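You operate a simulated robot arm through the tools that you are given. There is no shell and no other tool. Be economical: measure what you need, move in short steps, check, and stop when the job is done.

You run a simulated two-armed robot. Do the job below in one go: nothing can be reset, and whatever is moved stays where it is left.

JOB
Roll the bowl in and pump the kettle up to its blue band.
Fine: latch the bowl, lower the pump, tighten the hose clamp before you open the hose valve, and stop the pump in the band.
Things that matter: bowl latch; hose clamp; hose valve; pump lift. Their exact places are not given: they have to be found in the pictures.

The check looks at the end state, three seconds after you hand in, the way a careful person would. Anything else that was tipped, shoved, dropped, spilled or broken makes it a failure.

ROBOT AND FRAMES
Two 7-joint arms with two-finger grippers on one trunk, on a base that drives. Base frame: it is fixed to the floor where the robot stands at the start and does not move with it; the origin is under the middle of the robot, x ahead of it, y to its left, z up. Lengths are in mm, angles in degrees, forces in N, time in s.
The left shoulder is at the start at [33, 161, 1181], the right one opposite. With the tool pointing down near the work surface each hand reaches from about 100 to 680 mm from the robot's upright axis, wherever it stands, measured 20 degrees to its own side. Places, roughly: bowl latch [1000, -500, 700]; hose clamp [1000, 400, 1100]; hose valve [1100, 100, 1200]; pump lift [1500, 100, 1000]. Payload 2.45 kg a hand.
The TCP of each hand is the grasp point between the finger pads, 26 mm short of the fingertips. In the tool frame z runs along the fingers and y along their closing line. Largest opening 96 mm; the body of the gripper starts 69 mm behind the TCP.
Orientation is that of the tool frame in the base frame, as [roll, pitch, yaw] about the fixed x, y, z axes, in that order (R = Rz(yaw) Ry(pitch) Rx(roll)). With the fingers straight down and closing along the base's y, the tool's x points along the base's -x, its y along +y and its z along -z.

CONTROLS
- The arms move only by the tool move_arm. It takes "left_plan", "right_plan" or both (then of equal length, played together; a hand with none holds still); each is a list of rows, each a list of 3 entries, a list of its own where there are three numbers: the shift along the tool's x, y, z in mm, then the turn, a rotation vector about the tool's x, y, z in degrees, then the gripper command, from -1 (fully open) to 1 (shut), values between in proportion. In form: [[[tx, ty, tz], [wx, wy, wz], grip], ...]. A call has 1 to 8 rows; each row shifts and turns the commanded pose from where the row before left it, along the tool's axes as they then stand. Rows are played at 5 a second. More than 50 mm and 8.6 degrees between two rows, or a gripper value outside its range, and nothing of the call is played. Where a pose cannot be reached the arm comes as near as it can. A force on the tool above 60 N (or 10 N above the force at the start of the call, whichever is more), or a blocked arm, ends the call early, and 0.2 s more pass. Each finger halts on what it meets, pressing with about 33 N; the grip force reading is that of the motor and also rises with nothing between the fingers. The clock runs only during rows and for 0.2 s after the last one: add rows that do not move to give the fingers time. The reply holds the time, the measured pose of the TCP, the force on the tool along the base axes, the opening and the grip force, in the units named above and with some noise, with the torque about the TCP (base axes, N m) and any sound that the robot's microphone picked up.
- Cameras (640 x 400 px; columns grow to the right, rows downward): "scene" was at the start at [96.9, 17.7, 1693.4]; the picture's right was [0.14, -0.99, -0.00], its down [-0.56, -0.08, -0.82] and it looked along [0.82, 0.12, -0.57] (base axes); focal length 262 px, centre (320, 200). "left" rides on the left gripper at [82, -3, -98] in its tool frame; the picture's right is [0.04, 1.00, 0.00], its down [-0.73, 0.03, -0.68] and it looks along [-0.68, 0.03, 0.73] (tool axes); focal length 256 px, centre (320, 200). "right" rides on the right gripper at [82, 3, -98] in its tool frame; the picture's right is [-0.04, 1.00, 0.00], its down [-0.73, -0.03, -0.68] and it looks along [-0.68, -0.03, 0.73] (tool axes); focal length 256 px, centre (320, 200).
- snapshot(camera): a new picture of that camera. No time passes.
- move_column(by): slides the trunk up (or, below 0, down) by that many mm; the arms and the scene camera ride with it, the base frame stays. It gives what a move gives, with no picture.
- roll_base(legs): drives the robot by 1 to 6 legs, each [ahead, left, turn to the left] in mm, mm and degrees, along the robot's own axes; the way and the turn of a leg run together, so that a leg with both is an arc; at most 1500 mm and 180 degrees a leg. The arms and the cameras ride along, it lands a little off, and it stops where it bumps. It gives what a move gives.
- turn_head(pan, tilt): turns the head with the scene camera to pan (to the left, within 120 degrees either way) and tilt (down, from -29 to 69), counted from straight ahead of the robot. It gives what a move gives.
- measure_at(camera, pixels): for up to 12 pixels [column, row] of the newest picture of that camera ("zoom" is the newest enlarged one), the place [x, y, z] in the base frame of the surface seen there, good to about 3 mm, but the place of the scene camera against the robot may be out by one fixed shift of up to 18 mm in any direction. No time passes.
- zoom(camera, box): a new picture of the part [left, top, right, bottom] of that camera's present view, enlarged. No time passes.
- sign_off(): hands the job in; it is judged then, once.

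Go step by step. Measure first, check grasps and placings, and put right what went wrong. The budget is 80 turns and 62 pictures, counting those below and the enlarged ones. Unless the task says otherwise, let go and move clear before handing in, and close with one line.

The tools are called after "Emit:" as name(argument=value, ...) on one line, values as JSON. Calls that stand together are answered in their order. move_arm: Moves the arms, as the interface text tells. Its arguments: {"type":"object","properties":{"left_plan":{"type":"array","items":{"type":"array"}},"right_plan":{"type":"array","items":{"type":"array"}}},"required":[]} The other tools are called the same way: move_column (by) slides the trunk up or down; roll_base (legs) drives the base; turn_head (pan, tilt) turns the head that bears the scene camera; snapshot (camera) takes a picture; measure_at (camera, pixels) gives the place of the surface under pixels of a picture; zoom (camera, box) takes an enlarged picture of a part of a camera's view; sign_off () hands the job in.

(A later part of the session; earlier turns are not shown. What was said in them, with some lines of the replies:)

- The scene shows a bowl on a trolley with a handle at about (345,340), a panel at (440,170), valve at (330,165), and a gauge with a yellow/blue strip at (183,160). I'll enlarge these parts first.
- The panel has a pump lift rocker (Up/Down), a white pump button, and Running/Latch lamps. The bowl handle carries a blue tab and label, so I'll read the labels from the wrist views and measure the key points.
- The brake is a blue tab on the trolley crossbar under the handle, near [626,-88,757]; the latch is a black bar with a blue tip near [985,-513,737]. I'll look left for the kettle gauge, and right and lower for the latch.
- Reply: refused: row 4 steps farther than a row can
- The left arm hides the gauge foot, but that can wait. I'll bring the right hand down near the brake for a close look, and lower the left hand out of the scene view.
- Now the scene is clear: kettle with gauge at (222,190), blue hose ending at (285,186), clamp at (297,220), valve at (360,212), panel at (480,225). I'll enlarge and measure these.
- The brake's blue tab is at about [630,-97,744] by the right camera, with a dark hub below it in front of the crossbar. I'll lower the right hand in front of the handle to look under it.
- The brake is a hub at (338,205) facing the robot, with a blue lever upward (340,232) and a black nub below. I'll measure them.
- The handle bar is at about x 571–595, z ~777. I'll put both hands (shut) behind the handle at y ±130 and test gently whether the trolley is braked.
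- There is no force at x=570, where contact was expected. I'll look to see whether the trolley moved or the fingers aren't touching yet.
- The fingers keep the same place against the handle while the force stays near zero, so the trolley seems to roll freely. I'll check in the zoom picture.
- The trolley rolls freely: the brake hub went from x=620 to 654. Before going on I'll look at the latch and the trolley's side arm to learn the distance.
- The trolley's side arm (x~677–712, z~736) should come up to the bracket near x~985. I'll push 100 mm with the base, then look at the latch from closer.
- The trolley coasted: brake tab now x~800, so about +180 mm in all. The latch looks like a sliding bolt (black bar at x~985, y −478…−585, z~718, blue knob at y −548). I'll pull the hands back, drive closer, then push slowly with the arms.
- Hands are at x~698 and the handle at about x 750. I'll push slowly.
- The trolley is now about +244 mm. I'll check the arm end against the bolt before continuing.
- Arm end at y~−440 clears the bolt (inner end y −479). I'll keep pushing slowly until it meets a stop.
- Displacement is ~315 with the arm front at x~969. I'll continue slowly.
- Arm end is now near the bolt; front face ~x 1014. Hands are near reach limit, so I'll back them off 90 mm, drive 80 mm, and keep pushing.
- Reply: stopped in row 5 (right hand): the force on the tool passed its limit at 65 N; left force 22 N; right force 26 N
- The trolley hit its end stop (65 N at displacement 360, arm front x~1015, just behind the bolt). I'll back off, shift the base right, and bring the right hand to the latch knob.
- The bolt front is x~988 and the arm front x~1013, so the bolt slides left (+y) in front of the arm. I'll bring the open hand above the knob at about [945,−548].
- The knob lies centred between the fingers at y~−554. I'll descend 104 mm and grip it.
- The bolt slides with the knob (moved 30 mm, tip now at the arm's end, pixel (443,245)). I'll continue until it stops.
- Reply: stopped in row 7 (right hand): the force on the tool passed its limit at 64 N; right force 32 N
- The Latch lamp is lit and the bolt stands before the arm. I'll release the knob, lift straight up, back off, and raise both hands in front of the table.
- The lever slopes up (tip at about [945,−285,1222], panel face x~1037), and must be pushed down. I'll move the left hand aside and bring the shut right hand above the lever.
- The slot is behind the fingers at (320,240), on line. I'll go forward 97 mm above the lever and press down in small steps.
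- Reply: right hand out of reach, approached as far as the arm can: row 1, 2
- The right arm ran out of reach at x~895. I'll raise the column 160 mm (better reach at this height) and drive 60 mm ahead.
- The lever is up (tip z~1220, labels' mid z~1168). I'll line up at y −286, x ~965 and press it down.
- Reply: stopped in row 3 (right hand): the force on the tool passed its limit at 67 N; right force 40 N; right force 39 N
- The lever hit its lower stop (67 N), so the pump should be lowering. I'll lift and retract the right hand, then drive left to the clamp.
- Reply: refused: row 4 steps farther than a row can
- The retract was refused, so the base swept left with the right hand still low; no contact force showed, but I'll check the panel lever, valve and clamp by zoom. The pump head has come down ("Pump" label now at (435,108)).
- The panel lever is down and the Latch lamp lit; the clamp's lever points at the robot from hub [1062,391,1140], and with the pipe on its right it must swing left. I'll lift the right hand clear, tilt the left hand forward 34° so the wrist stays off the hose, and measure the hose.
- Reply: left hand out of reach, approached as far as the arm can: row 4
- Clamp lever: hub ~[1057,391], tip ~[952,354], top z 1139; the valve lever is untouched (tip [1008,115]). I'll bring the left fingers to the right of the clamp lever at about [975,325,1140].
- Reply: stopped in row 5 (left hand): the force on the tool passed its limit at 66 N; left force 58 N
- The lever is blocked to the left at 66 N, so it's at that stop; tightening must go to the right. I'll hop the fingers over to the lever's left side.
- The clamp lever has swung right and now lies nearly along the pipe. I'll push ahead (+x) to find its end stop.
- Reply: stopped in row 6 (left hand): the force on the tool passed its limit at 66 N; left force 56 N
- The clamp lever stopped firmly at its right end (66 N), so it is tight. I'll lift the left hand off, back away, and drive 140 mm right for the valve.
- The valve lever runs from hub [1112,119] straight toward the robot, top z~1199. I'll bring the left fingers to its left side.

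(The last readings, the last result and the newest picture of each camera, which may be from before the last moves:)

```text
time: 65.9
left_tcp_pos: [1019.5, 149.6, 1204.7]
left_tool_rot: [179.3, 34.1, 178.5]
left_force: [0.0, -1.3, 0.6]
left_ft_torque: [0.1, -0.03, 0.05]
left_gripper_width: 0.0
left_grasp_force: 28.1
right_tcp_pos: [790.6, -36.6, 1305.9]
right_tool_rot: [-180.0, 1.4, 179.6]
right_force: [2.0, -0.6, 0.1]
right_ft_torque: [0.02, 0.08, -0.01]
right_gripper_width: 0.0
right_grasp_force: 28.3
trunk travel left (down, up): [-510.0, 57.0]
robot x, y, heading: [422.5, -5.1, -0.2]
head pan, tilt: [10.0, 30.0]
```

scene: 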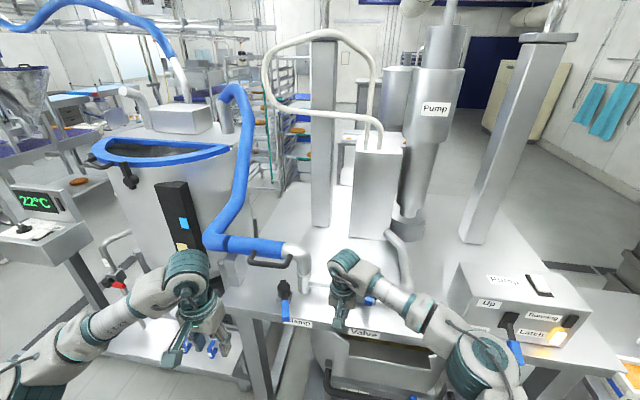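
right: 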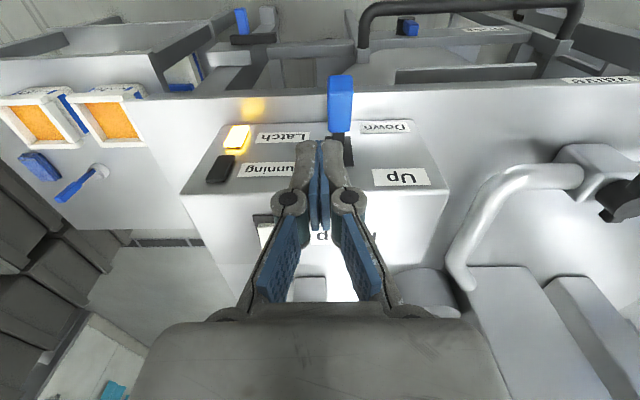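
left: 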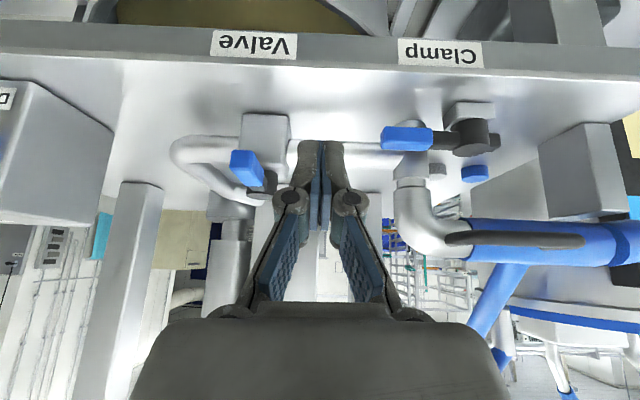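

Emit:
move_arm(left_plan=[[[2.8, -18, 4], [0, 0, 0], 1], [[-0.8, -16, 0.6], [0, 0, 0], 1], [[-0.8, -16, 0.6], [0, 0, 0], 1], [[-4.1, -13, 2.8], [0, 0, 0], 1], [[-5, -14, 3.4], [0, 0, 0], 1], [[-8.3, -11, 5.6], [0, 0, 0], 1], [[-8.3, -10, 5.6], [0, 0, 0], 1], [[-10.8, -7, 7.3], [0, 0, 0], 1]])

Emit:
snapshot(camera="left")

```text
time: 67.9
left_tcp_pos: [1062.5, 56.4, 1200.8]
left_tool_rot: [-179.5, 34.2, 179.2]
left_force: [-0.2, 0.0, 0.2]
left_ft_torque: [0.0, -0.02, 0.0]
left_gripper_width: 0.0
left_grasp_force: 28.7
right_tcp_pos: [787.6, -21.6, 1307.0]
right_tool_rot: [-179.0, 1.8, 179.8]
right_force: [-0.1, -0.2, 0.1]
right_ft_torque: [-0.04, -0.01, 0.01]
right_gripper_width: 0.0
right_grasp_force: 28.8
trunk travel left (down, up): [-510.0, 57.0]
robot x, y, heading: [419.2, -12.7, -0.2]
head pan, tilt: [10.0, 30.0]
stopped in row 8 (left hand): the arm was blocked; the commanded pose is now the measured one
```

```text
7 pictures are left
```

left: 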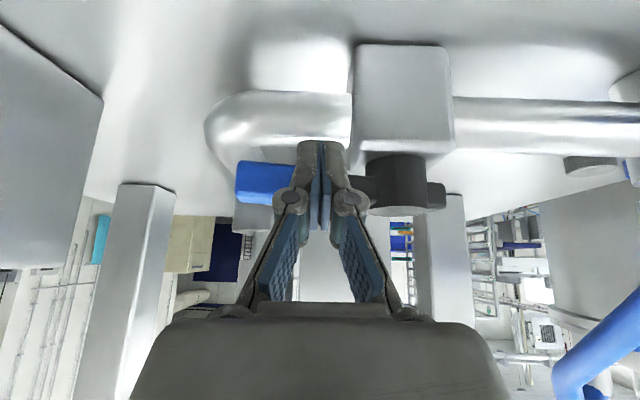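

The valve lever now lies along the pipe. I'll press ahead a little to confirm the end stop.

Emit:
move_arm(left_plan=[[[-6.6, 0, 4.5], [0, 0, 0], 1], [[-6.6, 0, 4.5], [0, 0, 0], 1], [[-6.6, 0, 4.5], [0, 0, 0], 1], [[0, 0, 0], [0, 0, 0], 1]])

Emit:
measure_at(camera="left", pixels=[[245, 180], [280, 180], [365, 190], [400, 190], [400, 165], [240, 195], [260, 162]])

```text
time: 68.9
left_tcp_pos: [1085.9, 66.9, 1200.2]
left_tool_rot: [-178.8, 34.1, 179.4]
left_force: [-3.7, -2.6, 0.2]
left_ft_torque: [0.22, -0.24, 0.15]
left_gripper_width: 0.0
left_grasp_force: 28.2
right_tcp_pos: [785.8, -9.1, 1309.4]
right_tool_rot: [-178.6, 1.7, 179.8]
right_force: [-0.6, 0.4, -1.0]
right_ft_torque: [0.01, -0.01, -0.01]
right_gripper_width: 0.0
right_grasp_force: 29.4
trunk travel left (down, up): [-510.0, 57.0]
robot x, y, heading: [421.0, -6.9, -0.2]
head pan, tilt: [10.0, 30.0]
```

```text
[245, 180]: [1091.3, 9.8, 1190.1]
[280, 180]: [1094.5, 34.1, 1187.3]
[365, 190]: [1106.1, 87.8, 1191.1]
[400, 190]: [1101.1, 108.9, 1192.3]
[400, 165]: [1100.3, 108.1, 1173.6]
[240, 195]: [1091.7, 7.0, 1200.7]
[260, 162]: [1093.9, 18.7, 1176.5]
```

Emit:
move_arm(left_plan=[[[-6.6, 0, 4.5], [0, 0, 0], 1], [[-6.6, 0, 4.5], [0, 0, 0], 1], [[-6.6, 0, 4.5], [0, 0, 0], 1], [[0, 0, 0], [0, 0, 0], 1]])

Emit:
snapshot(camera="left")

```text
time: 69.5
left_tcp_pos: [1087.4, 33.3, 1199.0]
left_tool_rot: [176.8, 32.7, 178.8]
left_force: [-65.4, 34.8, 13.2]
left_ft_torque: [0.57, 0.65, 0.98]
left_gripper_width: 6.0
left_grasp_force: 28.8
right_tcp_pos: [780.3, -59.8, 1308.9]
right_tool_rot: [179.2, 2.0, 179.9]
right_force: [2.5, -2.5, 0.1]
right_ft_torque: [0.18, 0.23, 0.0]
right_gripper_width: 0.0
right_grasp_force: 28.3
trunk travel left (down, up): [-510.0, 57.0]
robot x, y, heading: [420.2, -11.3, 0.1]
head pan, tilt: [10.0, 30.0]
stopped in row 2 (left hand): the force on the tool passed its limit at 81 N (the readings are from after the stop); the commanded pose is now the measured one
```

```text
6 pictures are left
```

left: 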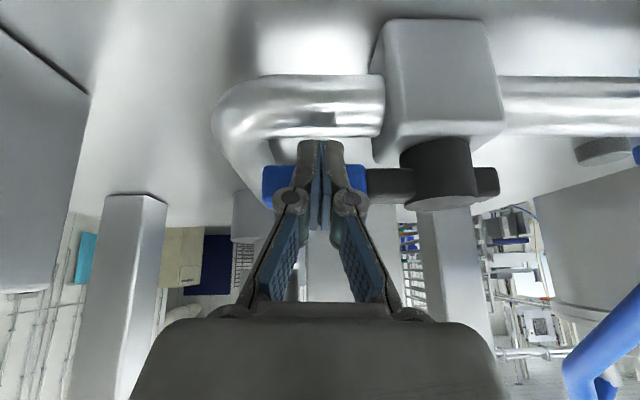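

The valve lever hit its stop along the pipe (81 N), so the valve is open. I'll retract the left hand, then drive 100 mm right to reach the pump button with the right hand while the left camera watches the gauge.

Emit:
move_arm(left_plan=[[[20.7, 0, -14], [0, 0, 0], 1], [[-22.4, 0, -33.2], [0, 0, 0], 1], [[-22.4, 0, -33.2], [0, 0, 0], 1], [[37.3, 0, -25.2], [0, 0, 0], 1], [[37.3, 0, -25.2], [0, 0, 0], 1], [[37.3, 0, -25.2], [0, 0, 0], 1], [[37.3, 0, -25.2], [0, 0, 0], 1], [[37.3, 0, -25.2], [0, 0, 0], 1]])

Emit:
roll_base(legs=[[0, -100, 0]])

Emit:
move_arm(left_plan=[[[0, 48, 0], [0, 0, 0], 1], [[0, 48, 0], [0, 0, 0], 1], [[0, 48, 0], [0, 0, 0], 1], [[0, 48, 0], [0, 0, 0], 1], [[0, 48, 0], [0, 0, 0], 1], [[0, 48, 0], [0, 0, 0], 1], [[0, 48, 0], [0, 0, 0], 1], [[0, 40, 0], [0, 0, 0], 1]], right_plan=[[[0, -30, -20], [0, -8.5, 0], 1], [[0, -30, -20], [0, -8.5, 0], 1], [[0, -30, 0], [0, -8.5, 0], 1], [[0, -30, 0], [0, -8.5, 0], 1], [[0, -40, 0], [0, 0, 0], 1], [[0, -40, 0], [0, 0, 0], 1], [[0, -30, 0], [0, 0, 0], 1], [[0, 0, 0], [0, 0, 0], 1]])

```text
time: 71.3
left_tcp_pos: [844.4, 56.1, 1283.3]
left_tool_rot: [178.9, 33.5, 179.6]
left_force: [-0.7, -0.3, -0.6]
left_ft_torque: [-0.04, -0.03, -0.01]
left_gripper_width: 0.0
left_grasp_force: 28.4
right_tcp_pos: [784.1, -29.1, 1309.5]
right_tool_rot: [-179.5, 2.0, -179.9]
right_force: [0.2, -0.1, 0.2]
right_ft_torque: [-0.02, -0.03, 0.0]
right_gripper_width: 0.1
right_grasp_force: 28.8
trunk travel left (down, up): [-510.0, 57.0]
robot x, y, heading: [420.5, -5.9, -0.1]
head pan, tilt: [10.0, 30.0]
```

```text
time: 72.4
left_tcp_pos: [844.4, -40.3, 1281.9]
left_tool_rot: [179.0, 33.4, 179.5]
left_force: [1.0, 0.3, 0.3]
left_ft_torque: [0.0, -0.02, 0.01]
left_gripper_width: 0.0
left_grasp_force: 28.7
right_tcp_pos: [783.6, -125.3, 1310.9]
right_tool_rot: [-179.4, 2.0, 180.0]
right_force: [-0.2, 0.6, 0.8]
right_ft_torque: [0.02, -0.04, 0.06]
right_gripper_width: 0.0
right_grasp_force: 28.1
trunk travel left (down, up): [-510.0, 57.0]
robot x, y, heading: [422.1, -105.2, 0.1]
head pan, tilt: [10.0, 30.0]
```

```text
time: 74.2
left_tcp_pos: [839.0, 329.1, 1292.7]
left_tool_rot: [178.7, 33.7, 179.2]
left_force: [0.5, -0.8, 0.3]
left_ft_torque: [0.03, 0.01, 0.03]
left_gripper_width: 0.2
left_grasp_force: 28.5
right_tcp_pos: [773.9, -363.8, 1350.2]
right_tool_rot: [-179.7, 36.0, -179.8]
right_force: [-0.8, -0.9, -0.9]
right_ft_torque: [0.02, 0.0, 0.02]
right_gripper_width: 0.1
right_grasp_force: 28.2
trunk travel left (down, up): [-510.0, 57.0]
robot x, y, heading: [420.3, -108.8, -0.1]
head pan, tilt: [10.0, 30.0]
```

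Right hand is lined up at y −364, tilted 36°. I'll move forward to above the button (true place about [1092,−368,1264]).

Emit:
move_arm(right_plan=[[[-34.8, 0, 25.3], [0, 0, 0], 1], [[-34.8, 0, 25.3], [0, 0, 0], 1], [[-34.8, 0, 25.3], [0, 0, 0], 1], [[-34.8, 0, 25.3], [0, 0, 0], 1], [[-34.8, 0, 25.3], [0, 0, 0], 1], [[-34.8, 0, 25.3], [0, 0, 0], 1], [[-34.8, 0, 25.3], [0, 0, 0], 1], [[0, 0, 0], [0, 0, 0], 1]])

Emit:
zoom(camera="left", box=[440, 60, 640, 280])

```text
time: 76.0
left_tcp_pos: [839.4, 324.2, 1293.3]
left_tool_rot: [178.6, 33.7, 179.2]
left_force: [0.2, -1.4, -0.5]
left_ft_torque: [0.06, 0.1, 0.02]
left_gripper_width: 0.1
left_grasp_force: 28.5
right_tcp_pos: [1077.4, -367.1, 1349.8]
right_tool_rot: [-179.7, 36.0, -179.9]
right_force: [-0.2, -1.4, 0.6]
right_ft_torque: [0.06, 0.01, 0.03]
right_gripper_width: 0.0
right_grasp_force: 28.6
trunk travel left (down, up): [-510.0, 57.0]
robot x, y, heading: [421.5, -109.1, -0.2]
head pan, tilt: [10.0, 30.0]
```

```text
1.82 times, centred on (540, 170) of left
```

zoom: 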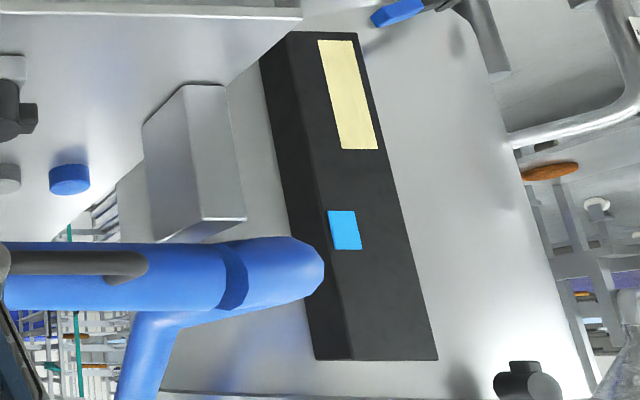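

The left camera sees the gauge well: level top at row 150, blue band rows 210–250 (upside down). I'll measure these heights and press the button.

Emit:
measure_at(camera="zoom", pixels=[[358, 148], [345, 212], [348, 247], [335, 42]])

Emit:
move_arm(right_plan=[[[-23.5, 0, -32.4], [0, 0, 0], 1], [[23.5, 0, 32.4], [0, 0, 0], 1], [[23.5, 0, 32.4], [0, 0, 0], 1], [[5.9, 0, 8.1], [0, 0, 0], 1], [[3.5, 0, 4.9], [0, 0, 0], 1], [[0, 0, 0], [0, 0, 0], 1]])

```text
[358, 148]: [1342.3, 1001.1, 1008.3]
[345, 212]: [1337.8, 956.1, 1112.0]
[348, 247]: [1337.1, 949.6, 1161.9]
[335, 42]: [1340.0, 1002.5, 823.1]
```

```text
time: 77.4
left_tcp_pos: [839.0, 357.1, 1282.6]
left_tool_rot: [-180.0, 33.5, -179.8]
left_force: [0.2, 0.5, -0.1]
left_ft_torque: [-0.02, -0.02, 0.0]
left_gripper_width: 0.1
left_grasp_force: 28.4
right_tcp_pos: [1078.3, -331.1, 1300.5]
right_tool_rot: [-178.1, 35.9, -178.7]
right_force: [1.0, 0.9, 0.0]
right_ft_torque: [-0.04, 0.02, 0.0]
right_gripper_width: 0.0
right_grasp_force: 28.6
trunk travel left (down, up): [-510.0, 57.0]
robot x, y, heading: [417.6, -103.0, -0.0]
head pan, tilt: [10.0, 30.0]
```

The body sways a little after a move (y shows −331); I'll wait for it to settle before pressing.

Emit:
move_arm(right_plan=[[[0, 0, 0], [0, 0, 0], 1], [[0, 0, 0], [0, 0, 0], 1], [[0, 0, 0], [0, 0, 0], 1], [[0, 0, 0], [0, 0, 0], 1], [[0, 0, 0], [0, 0, 0], 1], [[0, 0, 0], [0, 0, 0], 1]])

```text
time: 78.8
left_tcp_pos: [839.2, 335.4, 1288.2]
left_tool_rot: [178.9, 33.6, 179.4]
left_force: [0.5, -1.2, 0.0]
left_ft_torque: [0.03, 0.04, 0.0]
left_gripper_width: 0.1
left_grasp_force: 28.2
right_tcp_pos: [1077.8, -355.0, 1295.8]
right_tool_rot: [-179.3, 36.1, -179.6]
right_force: [0.0, -1.2, 0.2]
right_ft_torque: [0.0, -0.03, -0.02]
right_gripper_width: 0.2
right_grasp_force: 28.1
trunk travel left (down, up): [-510.0, 57.0]
robot x, y, heading: [417.6, -108.1, 0.0]
head pan, tilt: [10.0, 30.0]
```

Emit:
move_arm(right_plan=[[[2.9, -6, 4.05], [0, 0, 0], 1], [[2.9, 0, 4.05], [0, 0, 0], 1], [[1.8, 0, 2.4], [0, 0, 0], 1], [[0, 0, 0], [0, 0, 0], 1]])

```text
time: 79.8
left_tcp_pos: [838.9, 344.1, 1286.4]
left_tool_rot: [179.5, 33.6, 179.8]
left_force: [0.6, -0.6, 0.4]
left_ft_torque: [0.07, 0.0, 0.03]
left_gripper_width: 0.0
left_grasp_force: 28.2
right_tcp_pos: [1077.6, -343.5, 1285.2]
right_tool_rot: [-179.4, 36.2, -178.6]
right_force: [2.8, 32.6, 3.4]
right_ft_torque: [0.84, -0.09, 0.24]
right_gripper_width: 0.2
right_grasp_force: 28.4
trunk travel left (down, up): [-510.0, 57.0]
robot x, y, heading: [423.4, -109.7, -0.2]
head pan, tilt: [10.0, 30.0]
```

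A 32 N sideways force shows the fingers came down beside the button's left edge because of the sway. I'll lift 25 mm and let it settle fully.

Emit:
move_arm(right_plan=[[[-14.7, 0, -20.2], [0, 0, 0], 1], [[0, 0, 0], [0, 0, 0], 1], [[0, 0, 0], [0, 0, 0], 1], [[0, 0, 0], [0, 0, 0], 1], [[0, 0, 0], [0, 0, 0], 1], [[0, 0, 0], [0, 0, 0], 1], [[0, 0, 0], [0, 0, 0], 1], [[0, 0, 0], [0, 0, 0], 1]])

Emit:
move_arm(right_plan=[[[0, 0, 0], [0, 0, 0], 1], [[0, 0, 0], [0, 0, 0], 1], [[0, 0, 0], [0, 0, 0], 1], [[0, 0, 0], [0, 0, 0], 1], [[0, 0, 0], [0, 0, 0], 1], [[0, 0, 0], [0, 0, 0], 1]])

```text
time: 81.6
left_tcp_pos: [838.2, 340.6, 1287.5]
left_tool_rot: [179.2, 33.6, 179.6]
left_force: [-0.1, 0.0, -0.1]
left_ft_torque: [0.02, -0.04, 0.02]
left_gripper_width: 0.1
left_grasp_force: 28.0
right_tcp_pos: [1077.1, -354.5, 1310.6]
right_tool_rot: [-179.0, 36.0, -179.3]
right_force: [0.2, -0.6, 0.6]
right_ft_torque: [-0.01, -0.01, -0.01]
right_gripper_width: 0.0
right_grasp_force: 29.3
trunk travel left (down, up): [-510.0, 57.0]
robot x, y, heading: [420.9, -107.7, 0.0]
head pan, tilt: [10.0, 30.0]
```

```text
time: 83.0
left_tcp_pos: [840.3, 345.1, 1285.8]
left_tool_rot: [179.5, 33.5, 179.8]
left_force: [-0.4, -0.5, -0.6]
left_ft_torque: [0.0, 0.04, 0.04]
left_gripper_width: 0.2
left_grasp_force: 28.2
right_tcp_pos: [1077.7, -349.1, 1311.2]
right_tool_rot: [-178.9, 36.0, -179.1]
right_force: [0.4, -0.6, 0.4]
right_ft_torque: [0.02, 0.01, -0.03]
right_gripper_width: 0.2
right_grasp_force: 28.5
trunk travel left (down, up): [-510.0, 57.0]
robot x, y, heading: [417.8, -101.9, 0.0]
head pan, tilt: [10.0, 30.0]
```

Settled at y~−350. One right-camera look will place the button exactly.

Emit:
zoom(camera="right", box=[200, 60, 440, 220])

```text
2.50 times, centred on (320, 140) of right
```

zoom: 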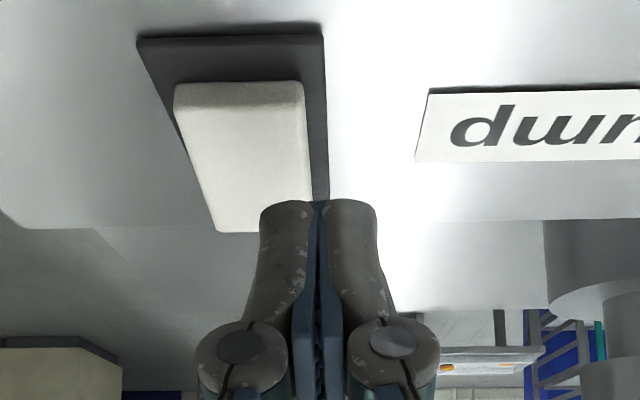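

Emit:
measure_at(camera="zoom", pixels=[[185, 100], [295, 100], [245, 95], [225, 215], [250, 150], [220, 60], [300, 50], [150, 50], [240, 222], [320, 150]])

```text
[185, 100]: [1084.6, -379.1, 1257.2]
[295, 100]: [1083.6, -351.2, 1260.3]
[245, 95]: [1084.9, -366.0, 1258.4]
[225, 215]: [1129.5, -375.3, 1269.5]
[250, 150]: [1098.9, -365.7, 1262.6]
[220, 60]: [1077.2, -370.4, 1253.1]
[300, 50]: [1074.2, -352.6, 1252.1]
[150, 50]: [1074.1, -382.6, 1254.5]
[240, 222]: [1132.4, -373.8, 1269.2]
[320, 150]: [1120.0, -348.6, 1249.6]
```

The pad is a rocker: front edge z~1257, rear z~1269, y −380…−350, so rear-press should be ON and front-press OFF. I'll shift to above the rear end [1122,−366].

Emit:
move_arm(right_plan=[[[-31.6, -16, 22.9], [0, 0, 0], 1], [[0, 0, 0], [0, 0, 0], 1], [[0, 0, 0], [0, 0, 0], 1], [[0, 0, 0], [0, 0, 0], 1], [[0, 0, 0], [0, 0, 0], 1], [[0, 0, 0], [0, 0, 0], 1], [[0, 0, 0], [0, 0, 0], 1]])

```text
time: 84.6
left_tcp_pos: [839.6, 343.0, 1285.8]
left_tool_rot: [179.4, 33.6, 179.7]
left_force: [1.0, 0.2, 0.0]
left_ft_torque: [-0.02, -0.02, -0.03]
left_gripper_width: 0.2
left_grasp_force: 28.5
right_tcp_pos: [1117.7, -368.2, 1311.2]
right_tool_rot: [-178.9, 36.0, -179.3]
right_force: [0.1, -0.5, -0.1]
right_ft_torque: [0.0, 0.0, -0.03]
right_gripper_width: 0.0
right_grasp_force: 28.6
trunk travel left (down, up): [-510.0, 57.0]
robot x, y, heading: [418.6, -106.1, -0.1]
head pan, tilt: [10.0, 30.0]
```

Emit:
move_arm(right_plan=[[[7.1, 0, 9.7], [0, 0, 0], 1], [[3.5, 0, 4.9], [0, 0, 0], 1], [[2.9, 0, 4.05], [0, 0, 0], 1], [[2.9, 0, 4.05], [0, 0, 0], 1]])

```text
time: 85.6
left_tcp_pos: [837.9, 345.1, 1287.5]
left_tool_rot: [179.4, 33.7, 179.7]
left_force: [-0.2, -0.3, -0.1]
left_ft_torque: [-0.01, -0.01, -0.01]
left_gripper_width: 0.2
left_grasp_force: 28.3
right_tcp_pos: [1116.2, -368.6, 1289.7]
right_tool_rot: [-179.0, 36.9, -179.3]
right_force: [12.8, -6.9, 37.8]
right_ft_torque: [-0.08, -0.54, 0.19]
right_gripper_width: 5.9
right_grasp_force: 28.2
trunk travel left (down, up): [-510.0, 57.0]
robot x, y, heading: [417.5, -103.8, -0.0]
head pan, tilt: [10.0, 30.0]
```

Emit:
move_arm(right_plan=[[[2.9, 0, 4.05], [0, 0, 0], 1], [[0, 0, 0], [0, 0, 0], 1]])

```text
time: 86.2
left_tcp_pos: [836.0, 343.3, 1288.0]
left_tool_rot: [179.5, 33.8, 179.6]
left_force: [-0.1, -0.1, -0.1]
left_ft_torque: [-0.01, 0.03, -0.01]
left_gripper_width: 0.0
left_grasp_force: 28.3
right_tcp_pos: [1116.9, -368.6, 1291.0]
right_tool_rot: [-179.0, 37.4, -179.3]
right_force: [17.9, -10.1, 55.9]
right_ft_torque: [-0.25, -0.81, 0.0]
right_gripper_width: 5.9
right_grasp_force: 28.7
trunk travel left (down, up): [-510.0, 57.0]
robot x, y, heading: [419.9, -103.7, 0.3]
head pan, tilt: [10.0, 30.0]
```

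The rear end is firmly down at 56 N with no sound reported. I'll lift, go above the front end ready to switch off, and check the gauge.

Emit:
move_arm(right_plan=[[[-14.7, 0, -20.2], [0, 0, 0], 1], [[27.5, 0, -20], [0, 0, 0], 1], [[0, 0, 0], [0, 0, 0], 1], [[0, 0, 0], [0, 0, 0], 1]])

Emit:
zoom(camera="left", box=[440, 60, 640, 280])

```text
time: 87.2
left_tcp_pos: [841.4, 343.7, 1285.7]
left_tool_rot: [179.4, 33.6, 179.7]
left_force: [0.3, 0.0, 0.1]
left_ft_torque: [-0.01, 0.02, 0.02]
left_gripper_width: 0.0
left_grasp_force: 28.7
right_tcp_pos: [1084.9, -368.1, 1300.8]
right_tool_rot: [-178.9, 35.7, -179.2]
right_force: [-0.7, 0.5, -0.2]
right_ft_torque: [-0.02, -0.02, 0.02]
right_gripper_width: 0.0
right_grasp_force: 28.7
trunk travel left (down, up): [-510.0, 57.0]
robot x, y, heading: [416.2, -109.0, 0.1]
head pan, tilt: [10.0, 30.0]
```

```text
1.82 times, centred on (540, 170) of left
```

zoom: 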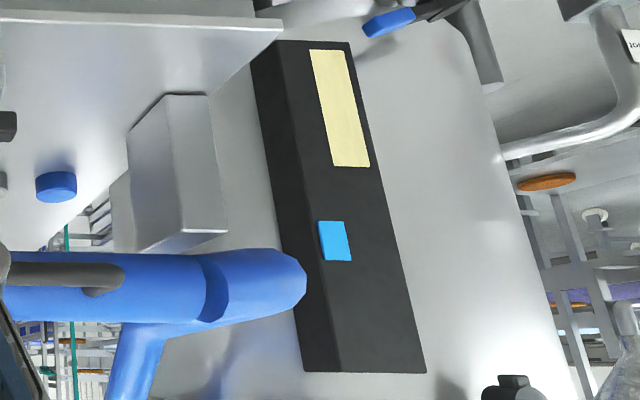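

Emit:
measure_at(camera="zoom", pixels=[[350, 164], [350, 168], [350, 172], [332, 222], [336, 259]])

```text
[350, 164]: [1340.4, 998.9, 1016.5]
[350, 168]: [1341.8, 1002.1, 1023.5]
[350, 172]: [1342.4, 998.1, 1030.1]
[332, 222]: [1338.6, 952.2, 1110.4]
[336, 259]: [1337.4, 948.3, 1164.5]
```

The level is rising: about 1010 → 1020 mm since pressing, so the pump runs. Band is 1111–1163 mm. I'll wait ~7 s above the OFF end and look again.

Emit:
move_arm(right_plan=[[[0, 0, 0], [0, 0, 0], 1], [[0, 0, 0], [0, 0, 0], 1], [[0, 0, 0], [0, 0, 0], 1], [[0, 0, 0], [0, 0, 0], 1], [[0, 0, 0], [0, 0, 0], 1], [[0, 0, 0], [0, 0, 0], 1], [[0, 0, 0], [0, 0, 0], 1], [[0, 0, 0], [0, 0, 0], 1]])

Emit:
move_arm(right_plan=[[[0, 0, 0], [0, 0, 0], 1], [[0, 0, 0], [0, 0, 0], 1], [[0, 0, 0], [0, 0, 0], 1], [[0, 0, 0], [0, 0, 0], 1], [[0, 0, 0], [0, 0, 0], 1], [[0, 0, 0], [0, 0, 0], 1], [[0, 0, 0], [0, 0, 0], 1], [[0, 0, 0], [0, 0, 0], 1]])

Emit:
move_arm(right_plan=[[[0, 0, 0], [0, 0, 0], 1], [[0, 0, 0], [0, 0, 0], 1], [[0, 0, 0], [0, 0, 0], 1], [[0, 0, 0], [0, 0, 0], 1], [[0, 0, 0], [0, 0, 0], 1], [[0, 0, 0], [0, 0, 0], 1], [[0, 0, 0], [0, 0, 0], 1], [[0, 0, 0], [0, 0, 0], 1]])

Emit:
move_arm(right_plan=[[[0, 0, 0], [0, 0, 0], 1], [[0, 0, 0], [0, 0, 0], 1], [[0, 0, 0], [0, 0, 0], 1], [[0, 0, 0], [0, 0, 0], 1], [[0, 0, 0], [0, 0, 0], 1], [[0, 0, 0], [0, 0, 0], 1], [[0, 0, 0], [0, 0, 0], 1], [[0, 0, 0], [0, 0, 0], 1]])

Emit:
zoom(camera="left", box=[440, 60, 640, 280])

```text
time: 89.0
left_tcp_pos: [838.5, 343.2, 1286.2]
left_tool_rot: [179.5, 33.6, 179.8]
left_force: [0.3, 0.8, -0.4]
left_ft_torque: [-0.02, 0.0, 0.03]
left_gripper_width: 0.0
left_grasp_force: 28.4
right_tcp_pos: [1083.5, -368.3, 1301.3]
right_tool_rot: [-178.9, 36.0, -179.2]
right_force: [-0.2, -0.1, -0.2]
right_ft_torque: [0.0, -0.02, -0.01]
right_gripper_width: 0.1
right_grasp_force: 28.1
trunk travel left (down, up): [-510.0, 57.0]
robot x, y, heading: [420.6, -110.6, -0.2]
head pan, tilt: [10.0, 30.0]
```

```text
time: 90.8
left_tcp_pos: [838.6, 342.9, 1287.0]
left_tool_rot: [179.4, 33.6, 179.7]
left_force: [-0.3, -0.4, 0.4]
left_ft_torque: [0.01, 0.03, 0.01]
left_gripper_width: 0.1
left_grasp_force: 28.3
right_tcp_pos: [1082.7, -369.4, 1303.4]
right_tool_rot: [-178.9, 36.0, -179.2]
right_force: [-0.3, -0.9, 0.2]
right_ft_torque: [0.0, 0.0, -0.03]
right_gripper_width: 0.3
right_grasp_force: 28.7
trunk travel left (down, up): [-510.0, 57.0]
robot x, y, heading: [419.2, -107.4, -0.1]
head pan, tilt: [10.0, 30.0]
```

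```text
time: 92.6
left_tcp_pos: [838.5, 343.6, 1285.9]
left_tool_rot: [179.4, 33.6, 179.7]
left_force: [0.5, 0.4, 0.3]
left_ft_torque: [-0.02, 0.01, -0.04]
left_gripper_width: 0.0
left_grasp_force: 27.9
right_tcp_pos: [1083.8, -368.6, 1303.1]
right_tool_rot: [-178.9, 35.9, -179.2]
right_force: [0.3, 0.8, 0.1]
right_ft_torque: [0.0, -0.01, -0.01]
right_gripper_width: 0.1
right_grasp_force: 28.6
trunk travel left (down, up): [-510.0, 57.0]
robot x, y, heading: [417.4, -110.7, -0.1]
head pan, tilt: [10.0, 30.0]
```

```text
time: 94.4
left_tcp_pos: [839.2, 343.7, 1286.9]
left_tool_rot: [179.4, 33.7, 179.7]
left_force: [0.2, 0.2, 0.6]
left_ft_torque: [0.0, -0.01, -0.01]
left_gripper_width: 0.0
left_grasp_force: 29.0
right_tcp_pos: [1082.9, -368.3, 1303.5]
right_tool_rot: [-179.0, 35.9, -179.2]
right_force: [0.2, -0.6, 0.4]
right_ft_torque: [0.03, -0.01, -0.02]
right_gripper_width: 0.1
right_grasp_force: 28.5
trunk travel left (down, up): [-510.0, 57.0]
robot x, y, heading: [425.6, -104.2, 0.2]
head pan, tilt: [10.0, 30.0]
```

```text
1.82 times, centred on (540, 170) of left
```

zoom: 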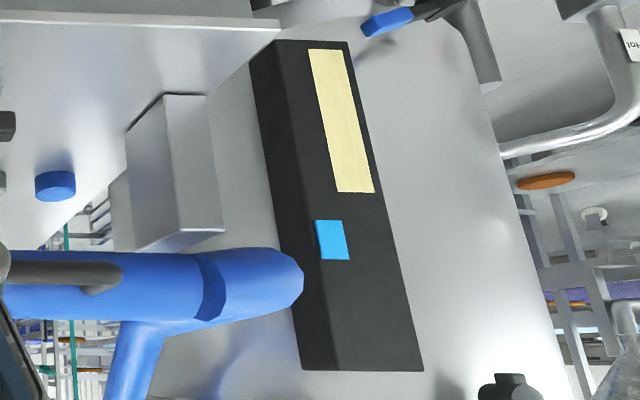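

Level edge moved from row 166 to 192 in 7.2 s (about 5.7 mm/s); band rows 220–259. I'll wait 11.6 s more and then press the front end of the rocker.

Emit:
move_arm(right_plan=[[[0, 0, 0], [0, 0, 0], 1], [[0, 0, 0], [0, 0, 0], 1], [[0, 0, 0], [0, 0, 0], 1], [[0, 0, 0], [0, 0, 0], 1], [[0, 0, 0], [0, 0, 0], 1], [[0, 0, 0], [0, 0, 0], 1], [[0, 0, 0], [0, 0, 0], 1], [[0, 0, 0], [0, 0, 0], 1]])

Emit:
move_arm(right_plan=[[[0, 0, 0], [0, 0, 0], 1], [[0, 0, 0], [0, 0, 0], 1], [[0, 0, 0], [0, 0, 0], 1], [[0, 0, 0], [0, 0, 0], 1], [[0, 0, 0], [0, 0, 0], 1], [[0, 0, 0], [0, 0, 0], 1], [[0, 0, 0], [0, 0, 0], 1], [[0, 0, 0], [0, 0, 0], 1]])

Emit:
move_arm(right_plan=[[[0, 0, 0], [0, 0, 0], 1], [[0, 0, 0], [0, 0, 0], 1], [[0, 0, 0], [0, 0, 0], 1], [[0, 0, 0], [0, 0, 0], 1], [[0, 0, 0], [0, 0, 0], 1], [[0, 0, 0], [0, 0, 0], 1], [[0, 0, 0], [0, 0, 0], 1], [[0, 0, 0], [0, 0, 0], 1]])

Emit:
move_arm(right_plan=[[[0, 0, 0], [0, 0, 0], 1], [[0, 0, 0], [0, 0, 0], 1], [[0, 0, 0], [0, 0, 0], 1], [[0, 0, 0], [0, 0, 0], 1], [[0, 0, 0], [0, 0, 0], 1], [[0, 0, 0], [0, 0, 0], 1], [[0, 0, 0], [0, 0, 0], 1], [[0, 0, 0], [0, 0, 0], 1]])

Emit:
move_arm(right_plan=[[[0, 0, 0], [0, 0, 0], 1], [[0, 0, 0], [0, 0, 0], 1], [[0, 0, 0], [0, 0, 0], 1], [[0, 0, 0], [0, 0, 0], 1], [[0, 0, 0], [0, 0, 0], 1], [[0, 0, 0], [0, 0, 0], 1], [[0, 0, 0], [0, 0, 0], 1], [[0, 0, 0], [0, 0, 0], 1]])

Emit:
move_arm(right_plan=[[[0, 0, 0], [0, 0, 0], 1], [[0, 0, 0], [0, 0, 0], 1], [[0, 0, 0], [0, 0, 0], 1], [[0, 0, 0], [0, 0, 0], 1], [[0, 0, 0], [0, 0, 0], 1], [[0, 0, 0], [0, 0, 0], 1], [[0, 0, 0], [0, 0, 0], 1], [[0, 0, 0], [0, 0, 0], 1]])

Emit:
move_arm(right_plan=[[[4.7, 0, 6.5], [0, 0, 0], 1], [[3.5, 0, 4.9], [0, 0, 0], 1], [[2.9, 0, 4.05], [0, 0, 0], 1], [[2.9, 0, 4.05], [0, 0, 0], 1], [[2.9, 0, 4.05], [0, 0, 0], 1], [[0, 0, 0], [0, 0, 0], 1]])

```text
time: 96.2
left_tcp_pos: [839.2, 344.1, 1286.8]
left_tool_rot: [179.4, 33.6, 179.7]
left_force: [-0.4, -0.1, -0.2]
left_ft_torque: [-0.01, -0.02, 0.01]
left_gripper_width: 0.0
left_grasp_force: 28.6
right_tcp_pos: [1083.7, -369.4, 1302.2]
right_tool_rot: [-178.9, 36.0, -179.2]
right_force: [0.0, -0.8, 0.4]
right_ft_torque: [-0.01, -0.01, 0.01]
right_gripper_width: 0.0
right_grasp_force: 28.5
trunk travel left (down, up): [-510.0, 57.0]
robot x, y, heading: [418.3, -106.3, -0.4]
head pan, tilt: [10.0, 30.0]
```

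```text
time: 98.0
left_tcp_pos: [839.1, 343.6, 1286.3]
left_tool_rot: [179.4, 33.6, 179.8]
left_force: [0.1, -0.7, 0.3]
left_ft_torque: [-0.02, -0.02, 0.01]
left_gripper_width: 0.0
left_grasp_force: 28.7
right_tcp_pos: [1083.9, -368.7, 1301.7]
right_tool_rot: [-178.8, 36.0, -179.2]
right_force: [0.0, -0.5, 0.0]
right_ft_torque: [0.0, 0.0, -0.03]
right_gripper_width: 0.0
right_grasp_force: 28.3
trunk travel left (down, up): [-510.0, 57.0]
robot x, y, heading: [425.0, -106.7, 0.2]
head pan, tilt: [10.0, 30.0]
```

```text
time: 99.8
left_tcp_pos: [838.6, 343.7, 1286.3]
left_tool_rot: [179.5, 33.6, 179.7]
left_force: [-0.6, -0.6, 0.2]
left_ft_torque: [0.03, 0.0, -0.02]
left_gripper_width: 0.2
left_grasp_force: 28.1
right_tcp_pos: [1084.0, -370.2, 1302.3]
right_tool_rot: [-178.9, 36.0, -179.3]
right_force: [-0.1, -0.3, 1.0]
right_ft_torque: [-0.02, -0.05, -0.02]
right_gripper_width: 0.0
right_grasp_force: 28.7
trunk travel left (down, up): [-510.0, 57.0]
robot x, y, heading: [419.9, -109.8, -0.1]
head pan, tilt: [10.0, 30.0]
```

```text
time: 101.6
left_tcp_pos: [838.5, 343.7, 1286.4]
left_tool_rot: [179.4, 33.5, 179.7]
left_force: [-0.2, -1.6, -0.4]
left_ft_torque: [0.0, -0.02, -0.02]
left_gripper_width: 0.0
left_grasp_force: 28.7
right_tcp_pos: [1082.8, -368.5, 1302.8]
right_tool_rot: [-178.9, 36.0, -179.3]
right_force: [-0.2, 0.5, 0.6]
right_ft_torque: [-0.02, 0.0, 0.0]
right_gripper_width: 0.0
right_grasp_force: 28.5
trunk travel left (down, up): [-510.0, 57.0]
robot x, y, heading: [419.7, -104.0, -0.3]
head pan, tilt: [10.0, 30.0]
```

```text
time: 103.4
left_tcp_pos: [838.6, 343.0, 1286.8]
left_tool_rot: [179.4, 33.7, 179.7]
left_force: [0.0, 0.1, -0.1]
left_ft_torque: [0.01, 0.02, 0.02]
left_gripper_width: 0.0
left_grasp_force: 28.6
right_tcp_pos: [1083.3, -368.7, 1303.1]
right_tool_rot: [-179.0, 36.0, -179.2]
right_force: [0.3, -0.4, -0.3]
right_ft_torque: [0.01, 0.03, 0.0]
right_gripper_width: 0.0
right_grasp_force: 28.4
trunk travel left (down, up): [-510.0, 57.0]
robot x, y, heading: [420.7, -106.6, -0.2]
head pan, tilt: [10.0, 30.0]
```

```text
time: 105.2
left_tcp_pos: [838.8, 343.5, 1287.7]
left_tool_rot: [179.4, 33.5, 179.7]
left_force: [-0.5, 0.1, -0.1]
left_ft_torque: [0.0, 0.02, 0.0]
left_gripper_width: 0.0
left_grasp_force: 28.1
right_tcp_pos: [1083.0, -369.1, 1302.2]
right_tool_rot: [-178.9, 36.0, -179.1]
right_force: [0.0, 0.1, -0.6]
right_ft_torque: [-0.01, -0.03, 0.01]
right_gripper_width: 0.0
right_grasp_force: 28.5
trunk travel left (down, up): [-510.0, 57.0]
robot x, y, heading: [420.1, -102.3, 0.1]
head pan, tilt: [10.0, 30.0]
```

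```text
time: 106.6
left_tcp_pos: [837.1, 343.0, 1286.4]
left_tool_rot: [179.5, 33.8, 179.7]
left_force: [0.5, 0.1, -0.2]
left_ft_torque: [-0.02, 0.01, 0.02]
left_gripper_width: 0.0
left_grasp_force: 29.2
right_tcp_pos: [1084.7, -368.5, 1288.9]
right_tool_rot: [-179.2, 37.7, -179.5]
right_force: [-9.9, 0.0, 14.3]
right_ft_torque: [0.02, 0.2, 0.08]
right_gripper_width: 6.0
right_grasp_force: 28.1
trunk travel left (down, up): [-510.0, 57.0]
robot x, y, heading: [421.1, -110.3, -0.1]
head pan, tilt: [10.0, 30.0]
stopped in row 6 (right hand): the force on the tool passed its limit at 60 N (the readings are from after the stop); the commanded pose is now the measured one
```

The front end was pressed with 60 N. I'll lift the hand clear and check the level.

Emit:
move_arm(right_plan=[[[-23.5, 0, -32.4], [0, 0, 0], 1], [[0, 0, 0], [0, 0, 0], 1]])

Emit:
zoom(camera="left", box=[440, 60, 640, 280])

```text
time: 107.2
left_tcp_pos: [837.6, 342.2, 1286.8]
left_tool_rot: [179.3, 33.6, 179.7]
left_force: [-0.9, -0.6, 0.3]
left_ft_torque: [0.01, -0.03, -0.02]
left_gripper_width: 0.0
left_grasp_force: 28.7
right_tcp_pos: [1083.4, -368.5, 1326.2]
right_tool_rot: [-179.3, 37.3, -179.5]
right_force: [-0.7, 0.7, 0.2]
right_ft_torque: [0.0, 0.0, -0.01]
right_gripper_width: 0.0
right_grasp_force: 28.2
trunk travel left (down, up): [-510.0, 57.0]
robot x, y, heading: [423.1, -106.5, 0.1]
head pan, tilt: [10.0, 30.0]
```

```text
1.82 times, centred on (540, 170) of left
```

zoom: 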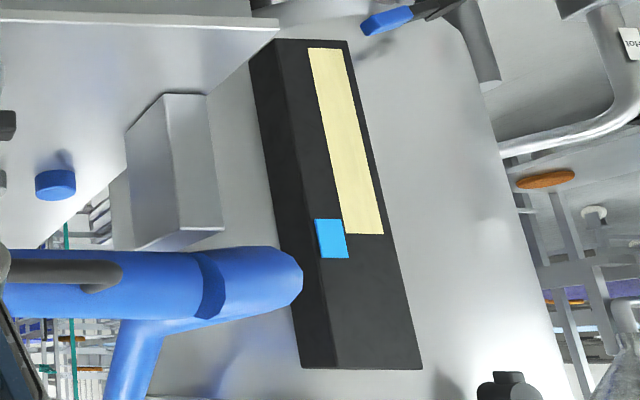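

Level row 234 is inside the band (219–258). I'll draw the right hand back clear, then use the last picture to confirm the level has stopped.

Emit:
move_arm(right_plan=[[[0, 0, -30], [0, 0, 0], 1], [[32.4, 0, -23.5], [0, 0, 0], 1], [[32.4, 0, -23.5], [0, 0, 0], 1], [[32.4, 0, -23.5], [0, 0, 0], 1], [[32.4, 0, -23.5], [0, 0, 0], 1], [[0, 0, 0], [0, 0, 0], 1], [[0, 0, 0], [0, 0, 0], 1]])

Emit:
zoom(camera="left", box=[440, 60, 640, 280])

```text
time: 108.8
left_tcp_pos: [840.3, 342.4, 1286.0]
left_tool_rot: [179.4, 33.5, 179.6]
left_force: [0.4, 0.0, 0.1]
left_ft_torque: [0.01, 0.0, 0.0]
left_gripper_width: 0.0
left_grasp_force: 28.8
right_tcp_pos: [908.0, -368.4, 1343.9]
right_tool_rot: [-179.1, 37.4, -179.5]
right_force: [-0.5, -0.2, -0.9]
right_ft_torque: [-0.01, 0.01, 0.02]
right_gripper_width: 0.0
right_grasp_force: 28.8
trunk travel left (down, up): [-510.0, 57.0]
robot x, y, heading: [420.4, -108.3, 0.1]
head pan, tilt: [10.0, 30.0]
```

```text
1.82 times, centred on (540, 170) of left
```

zoom: 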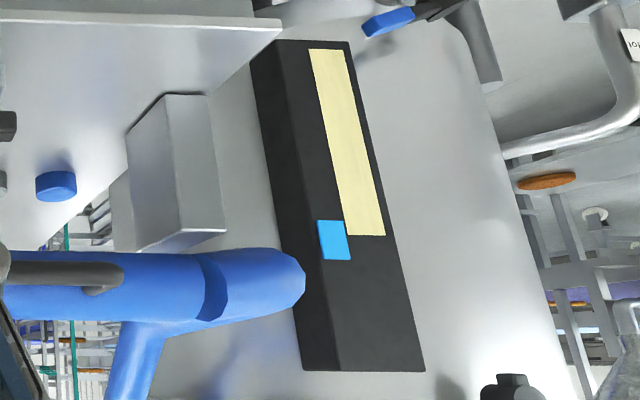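

The level has stopped: its edge is at row 235 with the band at rows 220–259, the same place in the band as 1.6 s ago. Both hands are clear, so I'm handing in.

Emit:
sign_off()

```text
The job is handed in.
```

The bowl is rolled in and latched and the pump is down. The hose clamp was tightened before the valve was opened, and the pump is stopped with the kettle level inside the blue band.
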